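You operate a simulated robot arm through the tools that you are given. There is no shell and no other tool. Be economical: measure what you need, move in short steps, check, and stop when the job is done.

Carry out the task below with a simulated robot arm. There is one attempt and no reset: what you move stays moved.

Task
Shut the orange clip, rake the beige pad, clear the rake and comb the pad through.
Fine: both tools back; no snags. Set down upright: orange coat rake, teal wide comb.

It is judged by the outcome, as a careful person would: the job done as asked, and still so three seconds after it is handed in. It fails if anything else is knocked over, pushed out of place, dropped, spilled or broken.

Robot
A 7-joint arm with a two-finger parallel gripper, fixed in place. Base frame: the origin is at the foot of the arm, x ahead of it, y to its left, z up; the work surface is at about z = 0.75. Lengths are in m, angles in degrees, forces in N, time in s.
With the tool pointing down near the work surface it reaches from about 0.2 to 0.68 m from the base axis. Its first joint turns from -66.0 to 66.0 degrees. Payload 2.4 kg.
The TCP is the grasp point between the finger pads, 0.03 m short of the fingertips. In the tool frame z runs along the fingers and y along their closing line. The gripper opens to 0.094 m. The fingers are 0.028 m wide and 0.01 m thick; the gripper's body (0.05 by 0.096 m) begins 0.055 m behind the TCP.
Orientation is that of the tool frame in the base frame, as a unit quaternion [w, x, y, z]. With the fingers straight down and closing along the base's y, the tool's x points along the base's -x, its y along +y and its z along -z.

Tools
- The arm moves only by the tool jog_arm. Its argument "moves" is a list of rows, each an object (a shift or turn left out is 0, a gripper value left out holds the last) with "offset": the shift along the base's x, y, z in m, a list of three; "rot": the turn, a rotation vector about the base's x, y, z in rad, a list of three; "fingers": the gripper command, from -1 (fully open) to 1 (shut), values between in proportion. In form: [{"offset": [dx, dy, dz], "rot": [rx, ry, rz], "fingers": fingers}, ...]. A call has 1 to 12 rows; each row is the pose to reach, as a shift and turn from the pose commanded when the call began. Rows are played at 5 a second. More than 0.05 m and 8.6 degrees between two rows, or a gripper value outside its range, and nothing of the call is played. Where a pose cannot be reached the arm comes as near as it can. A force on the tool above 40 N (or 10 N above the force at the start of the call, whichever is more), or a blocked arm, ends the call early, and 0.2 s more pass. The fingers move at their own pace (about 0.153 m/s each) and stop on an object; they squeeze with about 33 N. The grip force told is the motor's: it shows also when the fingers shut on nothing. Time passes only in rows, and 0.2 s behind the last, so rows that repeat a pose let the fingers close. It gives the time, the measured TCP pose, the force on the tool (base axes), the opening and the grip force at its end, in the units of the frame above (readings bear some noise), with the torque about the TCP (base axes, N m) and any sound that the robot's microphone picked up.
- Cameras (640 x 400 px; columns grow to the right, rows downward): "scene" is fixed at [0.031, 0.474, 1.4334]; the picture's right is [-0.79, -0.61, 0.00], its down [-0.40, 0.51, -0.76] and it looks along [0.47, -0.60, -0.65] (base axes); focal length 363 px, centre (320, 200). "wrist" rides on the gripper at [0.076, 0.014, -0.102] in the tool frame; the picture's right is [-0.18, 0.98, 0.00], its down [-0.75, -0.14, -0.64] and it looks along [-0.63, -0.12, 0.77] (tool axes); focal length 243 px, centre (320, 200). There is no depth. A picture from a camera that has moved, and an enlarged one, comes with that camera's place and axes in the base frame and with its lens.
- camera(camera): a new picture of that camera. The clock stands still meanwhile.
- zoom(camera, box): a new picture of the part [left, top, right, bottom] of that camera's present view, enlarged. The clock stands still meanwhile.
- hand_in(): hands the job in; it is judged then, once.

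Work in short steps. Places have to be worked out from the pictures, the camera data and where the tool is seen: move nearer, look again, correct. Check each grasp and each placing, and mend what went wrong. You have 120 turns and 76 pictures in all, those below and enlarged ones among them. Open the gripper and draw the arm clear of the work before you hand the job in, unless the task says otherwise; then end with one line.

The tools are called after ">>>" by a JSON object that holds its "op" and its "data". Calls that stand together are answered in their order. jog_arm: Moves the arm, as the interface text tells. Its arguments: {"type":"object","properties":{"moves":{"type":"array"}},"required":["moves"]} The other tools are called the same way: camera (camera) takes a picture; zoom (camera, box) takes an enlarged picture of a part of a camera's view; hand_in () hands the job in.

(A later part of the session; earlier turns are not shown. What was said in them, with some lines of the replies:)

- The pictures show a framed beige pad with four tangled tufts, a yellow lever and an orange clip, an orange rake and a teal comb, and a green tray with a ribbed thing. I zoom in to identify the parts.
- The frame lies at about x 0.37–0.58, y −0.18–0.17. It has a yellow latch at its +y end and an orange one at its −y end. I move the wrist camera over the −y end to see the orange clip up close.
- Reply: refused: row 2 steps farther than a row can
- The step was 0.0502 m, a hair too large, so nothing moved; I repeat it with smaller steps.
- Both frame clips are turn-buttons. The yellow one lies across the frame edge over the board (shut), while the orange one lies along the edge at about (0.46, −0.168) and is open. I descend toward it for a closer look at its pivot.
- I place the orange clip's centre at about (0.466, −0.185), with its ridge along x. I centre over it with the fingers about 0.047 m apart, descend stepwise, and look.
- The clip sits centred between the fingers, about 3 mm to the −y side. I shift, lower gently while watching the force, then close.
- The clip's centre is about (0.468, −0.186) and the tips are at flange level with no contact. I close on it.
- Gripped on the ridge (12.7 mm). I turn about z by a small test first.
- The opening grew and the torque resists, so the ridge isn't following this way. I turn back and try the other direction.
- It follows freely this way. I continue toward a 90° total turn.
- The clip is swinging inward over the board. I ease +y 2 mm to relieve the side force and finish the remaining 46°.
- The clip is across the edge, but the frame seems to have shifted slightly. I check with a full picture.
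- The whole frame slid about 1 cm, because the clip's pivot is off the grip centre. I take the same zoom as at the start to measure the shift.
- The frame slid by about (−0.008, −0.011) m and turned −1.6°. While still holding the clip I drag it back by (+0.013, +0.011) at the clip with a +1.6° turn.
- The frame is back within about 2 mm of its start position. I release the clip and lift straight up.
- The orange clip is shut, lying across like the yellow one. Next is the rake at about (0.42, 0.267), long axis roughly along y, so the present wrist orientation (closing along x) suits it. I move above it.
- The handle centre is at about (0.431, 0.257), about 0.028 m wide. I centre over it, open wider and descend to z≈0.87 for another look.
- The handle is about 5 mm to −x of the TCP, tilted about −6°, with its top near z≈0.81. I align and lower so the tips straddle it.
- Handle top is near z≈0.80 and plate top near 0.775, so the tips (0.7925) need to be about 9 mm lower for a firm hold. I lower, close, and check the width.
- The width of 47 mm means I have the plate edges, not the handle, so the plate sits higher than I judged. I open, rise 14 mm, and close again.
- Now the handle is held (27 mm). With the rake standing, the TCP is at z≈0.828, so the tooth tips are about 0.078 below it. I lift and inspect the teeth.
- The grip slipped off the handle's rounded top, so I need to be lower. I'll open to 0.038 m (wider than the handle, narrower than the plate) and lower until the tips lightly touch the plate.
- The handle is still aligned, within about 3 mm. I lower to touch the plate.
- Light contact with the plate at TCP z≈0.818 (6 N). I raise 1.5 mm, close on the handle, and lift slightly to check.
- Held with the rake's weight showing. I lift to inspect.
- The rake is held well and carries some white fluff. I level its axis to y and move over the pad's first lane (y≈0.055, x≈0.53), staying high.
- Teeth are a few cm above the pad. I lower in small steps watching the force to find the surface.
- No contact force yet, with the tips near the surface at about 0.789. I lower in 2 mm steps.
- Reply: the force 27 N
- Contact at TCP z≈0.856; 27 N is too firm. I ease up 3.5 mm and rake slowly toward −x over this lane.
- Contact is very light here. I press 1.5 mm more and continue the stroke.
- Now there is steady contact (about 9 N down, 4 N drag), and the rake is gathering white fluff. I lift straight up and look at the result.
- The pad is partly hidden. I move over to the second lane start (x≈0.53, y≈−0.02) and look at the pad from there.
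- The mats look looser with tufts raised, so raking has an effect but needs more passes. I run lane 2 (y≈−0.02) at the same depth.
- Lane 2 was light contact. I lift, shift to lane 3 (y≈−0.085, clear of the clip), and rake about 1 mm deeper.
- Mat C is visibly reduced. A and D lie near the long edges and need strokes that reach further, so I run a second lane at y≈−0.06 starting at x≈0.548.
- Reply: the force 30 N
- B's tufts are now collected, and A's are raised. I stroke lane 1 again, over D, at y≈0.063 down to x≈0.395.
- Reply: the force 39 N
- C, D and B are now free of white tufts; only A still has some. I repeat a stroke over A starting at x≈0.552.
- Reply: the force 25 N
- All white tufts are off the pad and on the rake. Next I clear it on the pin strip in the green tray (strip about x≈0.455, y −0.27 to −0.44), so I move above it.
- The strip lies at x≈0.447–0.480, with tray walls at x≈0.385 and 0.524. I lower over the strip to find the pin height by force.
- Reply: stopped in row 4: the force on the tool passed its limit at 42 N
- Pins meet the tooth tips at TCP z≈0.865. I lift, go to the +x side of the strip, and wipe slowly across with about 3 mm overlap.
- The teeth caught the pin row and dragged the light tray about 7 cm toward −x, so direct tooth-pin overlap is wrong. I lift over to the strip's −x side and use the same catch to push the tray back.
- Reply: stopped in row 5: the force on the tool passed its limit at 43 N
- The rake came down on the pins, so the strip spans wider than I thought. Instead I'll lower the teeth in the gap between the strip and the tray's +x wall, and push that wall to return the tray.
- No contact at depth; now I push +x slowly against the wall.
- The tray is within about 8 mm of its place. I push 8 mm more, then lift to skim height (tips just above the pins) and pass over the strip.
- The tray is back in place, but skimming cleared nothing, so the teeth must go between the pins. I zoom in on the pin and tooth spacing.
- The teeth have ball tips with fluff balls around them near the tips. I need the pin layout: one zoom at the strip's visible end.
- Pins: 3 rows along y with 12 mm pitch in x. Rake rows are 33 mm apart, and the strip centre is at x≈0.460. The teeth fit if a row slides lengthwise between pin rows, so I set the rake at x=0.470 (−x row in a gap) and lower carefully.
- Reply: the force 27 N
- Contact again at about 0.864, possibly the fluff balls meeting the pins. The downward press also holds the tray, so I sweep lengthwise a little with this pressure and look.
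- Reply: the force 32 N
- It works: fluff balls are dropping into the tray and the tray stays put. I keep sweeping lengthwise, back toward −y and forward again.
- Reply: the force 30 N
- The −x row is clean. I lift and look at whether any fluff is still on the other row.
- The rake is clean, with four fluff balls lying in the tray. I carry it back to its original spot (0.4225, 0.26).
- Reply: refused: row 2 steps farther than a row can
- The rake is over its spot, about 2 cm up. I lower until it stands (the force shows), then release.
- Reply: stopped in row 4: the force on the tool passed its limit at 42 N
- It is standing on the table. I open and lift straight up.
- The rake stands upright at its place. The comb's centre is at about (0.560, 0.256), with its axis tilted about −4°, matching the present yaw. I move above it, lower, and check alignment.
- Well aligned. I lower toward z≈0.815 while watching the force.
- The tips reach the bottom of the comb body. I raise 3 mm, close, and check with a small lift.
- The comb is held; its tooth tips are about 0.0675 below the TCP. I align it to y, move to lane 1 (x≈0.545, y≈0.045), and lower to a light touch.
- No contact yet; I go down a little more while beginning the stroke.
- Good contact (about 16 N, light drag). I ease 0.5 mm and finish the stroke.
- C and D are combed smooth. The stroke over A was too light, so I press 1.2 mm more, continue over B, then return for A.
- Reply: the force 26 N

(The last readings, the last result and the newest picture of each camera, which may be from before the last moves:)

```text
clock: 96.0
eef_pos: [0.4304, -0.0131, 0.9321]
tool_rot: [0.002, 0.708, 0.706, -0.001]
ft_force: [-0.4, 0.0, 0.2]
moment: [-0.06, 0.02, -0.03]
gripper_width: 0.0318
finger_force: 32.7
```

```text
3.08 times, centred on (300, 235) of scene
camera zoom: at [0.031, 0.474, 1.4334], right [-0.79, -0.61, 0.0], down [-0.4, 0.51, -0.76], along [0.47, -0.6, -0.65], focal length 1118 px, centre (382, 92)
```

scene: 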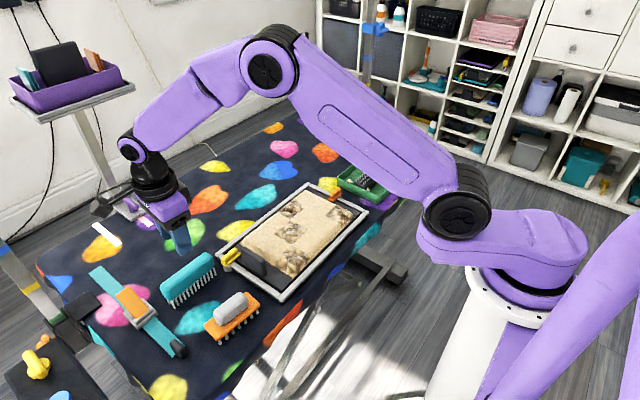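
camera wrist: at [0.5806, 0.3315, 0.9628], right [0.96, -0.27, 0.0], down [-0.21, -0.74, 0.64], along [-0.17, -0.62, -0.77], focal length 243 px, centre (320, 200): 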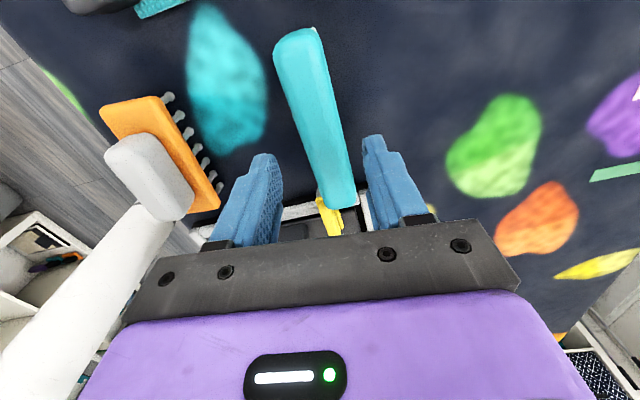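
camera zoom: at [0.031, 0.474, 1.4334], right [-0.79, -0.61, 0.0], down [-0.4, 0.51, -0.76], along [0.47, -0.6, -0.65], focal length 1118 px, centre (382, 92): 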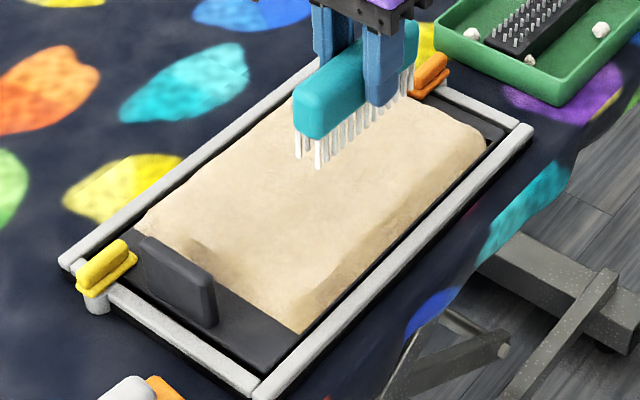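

The pad looks smooth throughout and the frame hasn't moved. I carry the comb back to (0.560, 0.257).

>>> {"op": "jog_arm", "data": {"moves": [{"offset": [0.018, 0.038, 0.015]}, {"offset": [0.036, 0.076, 0.02]}, {"offset": [0.054, 0.114, 0.02]}, {"offset": [0.072, 0.152, 0.02]}, {"offset": [0.09, 0.19, 0.02]}, {"offset": [0.11, 0.23, 0.02], "rot": [0, 0, -0.045]}, {"offset": [0.1295, 0.2705, 0.02], "rot": [0, 0, -0.09]}, {"offset": [0.1295, 0.2705, -0.02], "rot": [0, 0, -0.09]}, {"offset": [0.1295, 0.2705, -0.06], "rot": [0, 0, -0.09]}, {"offset": [0.1295, 0.2705, -0.1], "rot": [0, 0, -0.09]}, {"offset": [0.1295, 0.2705, -0.1], "rot": [0, 0, -0.09]}]}}

>>> {"op": "zoom", "data": {"camera": "scene", "box": [140, 170, 380, 330]}}

```text
clock: 98.4
eef_pos: [0.5621, 0.2566, 0.8344]
tool_rot: [0.003, 0.739, 0.674, 0.001]
ft_force: [-0.5, 0.2, -0.8]
moment: [-0.02, 0.0, 0.0]
gripper_width: 0.0315
finger_force: 32.6
```

```text
2.50 times, centred on (260, 250) of scene
camera zoom: at [0.031, 0.474, 1.4334], right [-0.79, -0.61, 0.0], down [-0.4, 0.51, -0.76], along [0.47, -0.6, -0.65], focal length 908 px, centre (470, 75)
```

zoom: 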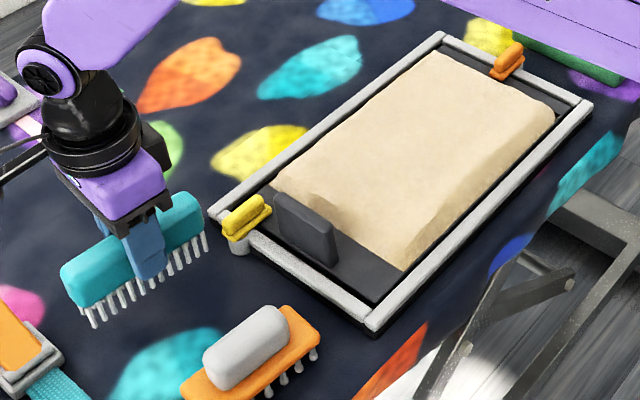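

The pad is fully smooth. I lower the comb gently until it stands.

>>> {"op": "jog_arm", "data": {"moves": [{"offset": [-0.001, 0, -0.008]}, {"offset": [-0.001, 0, -0.013]}, {"offset": [-0.001, 0, -0.0155]}, {"offset": [-0.001, 0, -0.0165]}, {"offset": [-0.001, 0, -0.0165]}]}}

```text
clock: 99.6
eef_pos: [0.561, 0.2564, 0.8192]
tool_rot: [0.002, 0.738, 0.674, 0.0]
ft_force: [0.1, 0.0, -0.7]
moment: [0.01, 0.02, -0.01]
gripper_width: 0.0316
finger_force: 33.1
```

>>> {"op": "jog_arm", "data": {"moves": [{"offset": [0, 0, -0.001]}, {"offset": [0, 0, -0.002]}]}}

```text
clock: 100.2
eef_pos: [0.5602, 0.2553, 0.8166]
tool_rot: [0.002, 0.738, 0.674, 0.001]
ft_force: [-1.1, 0.6, -0.6]
moment: [0.0, 0.0, -0.03]
gripper_width: 0.0318
finger_force: 33.4
```

Still hanging free; I go lower by single millimetres.

>>> {"op": "jog_arm", "data": {"moves": [{"offset": [0, 0, -0.001]}, {"offset": [0, 0, -0.0015]}]}}

```text
clock: 100.8
eef_pos: [0.5601, 0.2564, 0.8169]
tool_rot: [0.002, 0.739, 0.674, 0.0]
ft_force: [-1.0, -1.1, -0.5]
moment: [0.03, -0.01, -0.02]
gripper_width: 0.0318
finger_force: 32.8
```

>>> {"op": "jog_arm", "data": {"moves": [{"offset": [0, 0, -0.001]}, {"offset": [0, 0, -0.0015]}]}}

```text
clock: 101.4
eef_pos: [0.5609, 0.2573, 0.8141]
tool_rot: [0.002, 0.738, 0.675, 0.001]
ft_force: [-1.0, -0.5, 4.1]
moment: [-0.12, 0.13, -0.04]
gripper_width: 0.0317
finger_force: 33.4
```

It touches the table (about 5 N). I release, lift clear and back away.

>>> {"op": "jog_arm", "data": {"moves": [{"fingers": 0.1}, {"fingers": -0.1}, {"fingers": -0.1}, {"offset": [0, 0, 0.03], "fingers": -0.1}, {"offset": [0, 0, 0.075], "fingers": -0.1}, {"offset": [0, 0, 0.12], "fingers": -0.1}, {"offset": [-0.02, -0.03, 0.15], "fingers": -0.1}, {"offset": [-0.04, -0.06, 0.18], "fingers": -0.5}, {"offset": [-0.06, -0.09, 0.2], "fingers": -1.0}, {"offset": [-0.08, -0.12, 0.22], "fingers": -1.0}]}}

>>> {"op": "camera", "data": {"camera": "scene"}}

>>> {"op": "zoom", "data": {"camera": "scene", "box": [140, 170, 420, 350]}}

```text
clock: 103.6
eef_pos: [0.479, 0.1374, 1.0344]
tool_rot: [0.002, 0.739, 0.674, 0.001]
ft_force: [0.6, -0.1, 0.2]
moment: [0.01, 0.01, 0.0]
gripper_width: 0.094
finger_force: 0.0
```

```text
6 pictures are left
```

scene: 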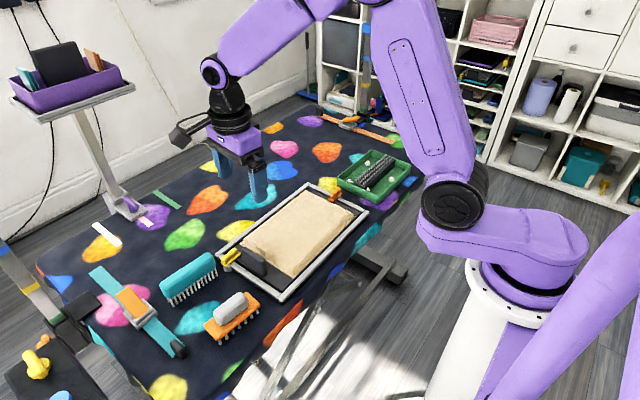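

```text
2.22 times, centred on (280, 260) of scene
camera zoom: at [0.031, 0.474, 1.4334], right [-0.79, -0.61, 0.0], down [-0.4, 0.51, -0.76], along [0.47, -0.6, -0.65], focal length 807 px, centre (409, 67)
```

zoom: 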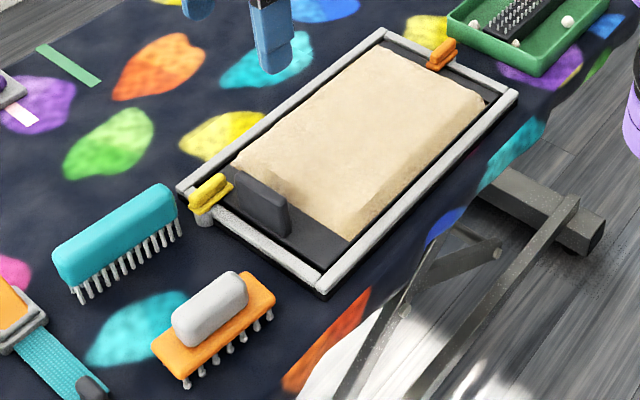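

Everything matches the task: clip across, pad smooth, fluff in the tray, both tools upright in place, and the arm clear with the gripper open. I hand it in.

>>> {"op": "hand_in", "data": {}}

```text
The job is handed in.
```

The orange clip is shut, the beige pad is raked and combed smooth, the rake is cleared into the tray, and the orange rake and teal comb stand upright in their places. Along the way the pad frame slid about 1 cm and the tray about 7 cm, and I moved both back to within a few mm of where they were.
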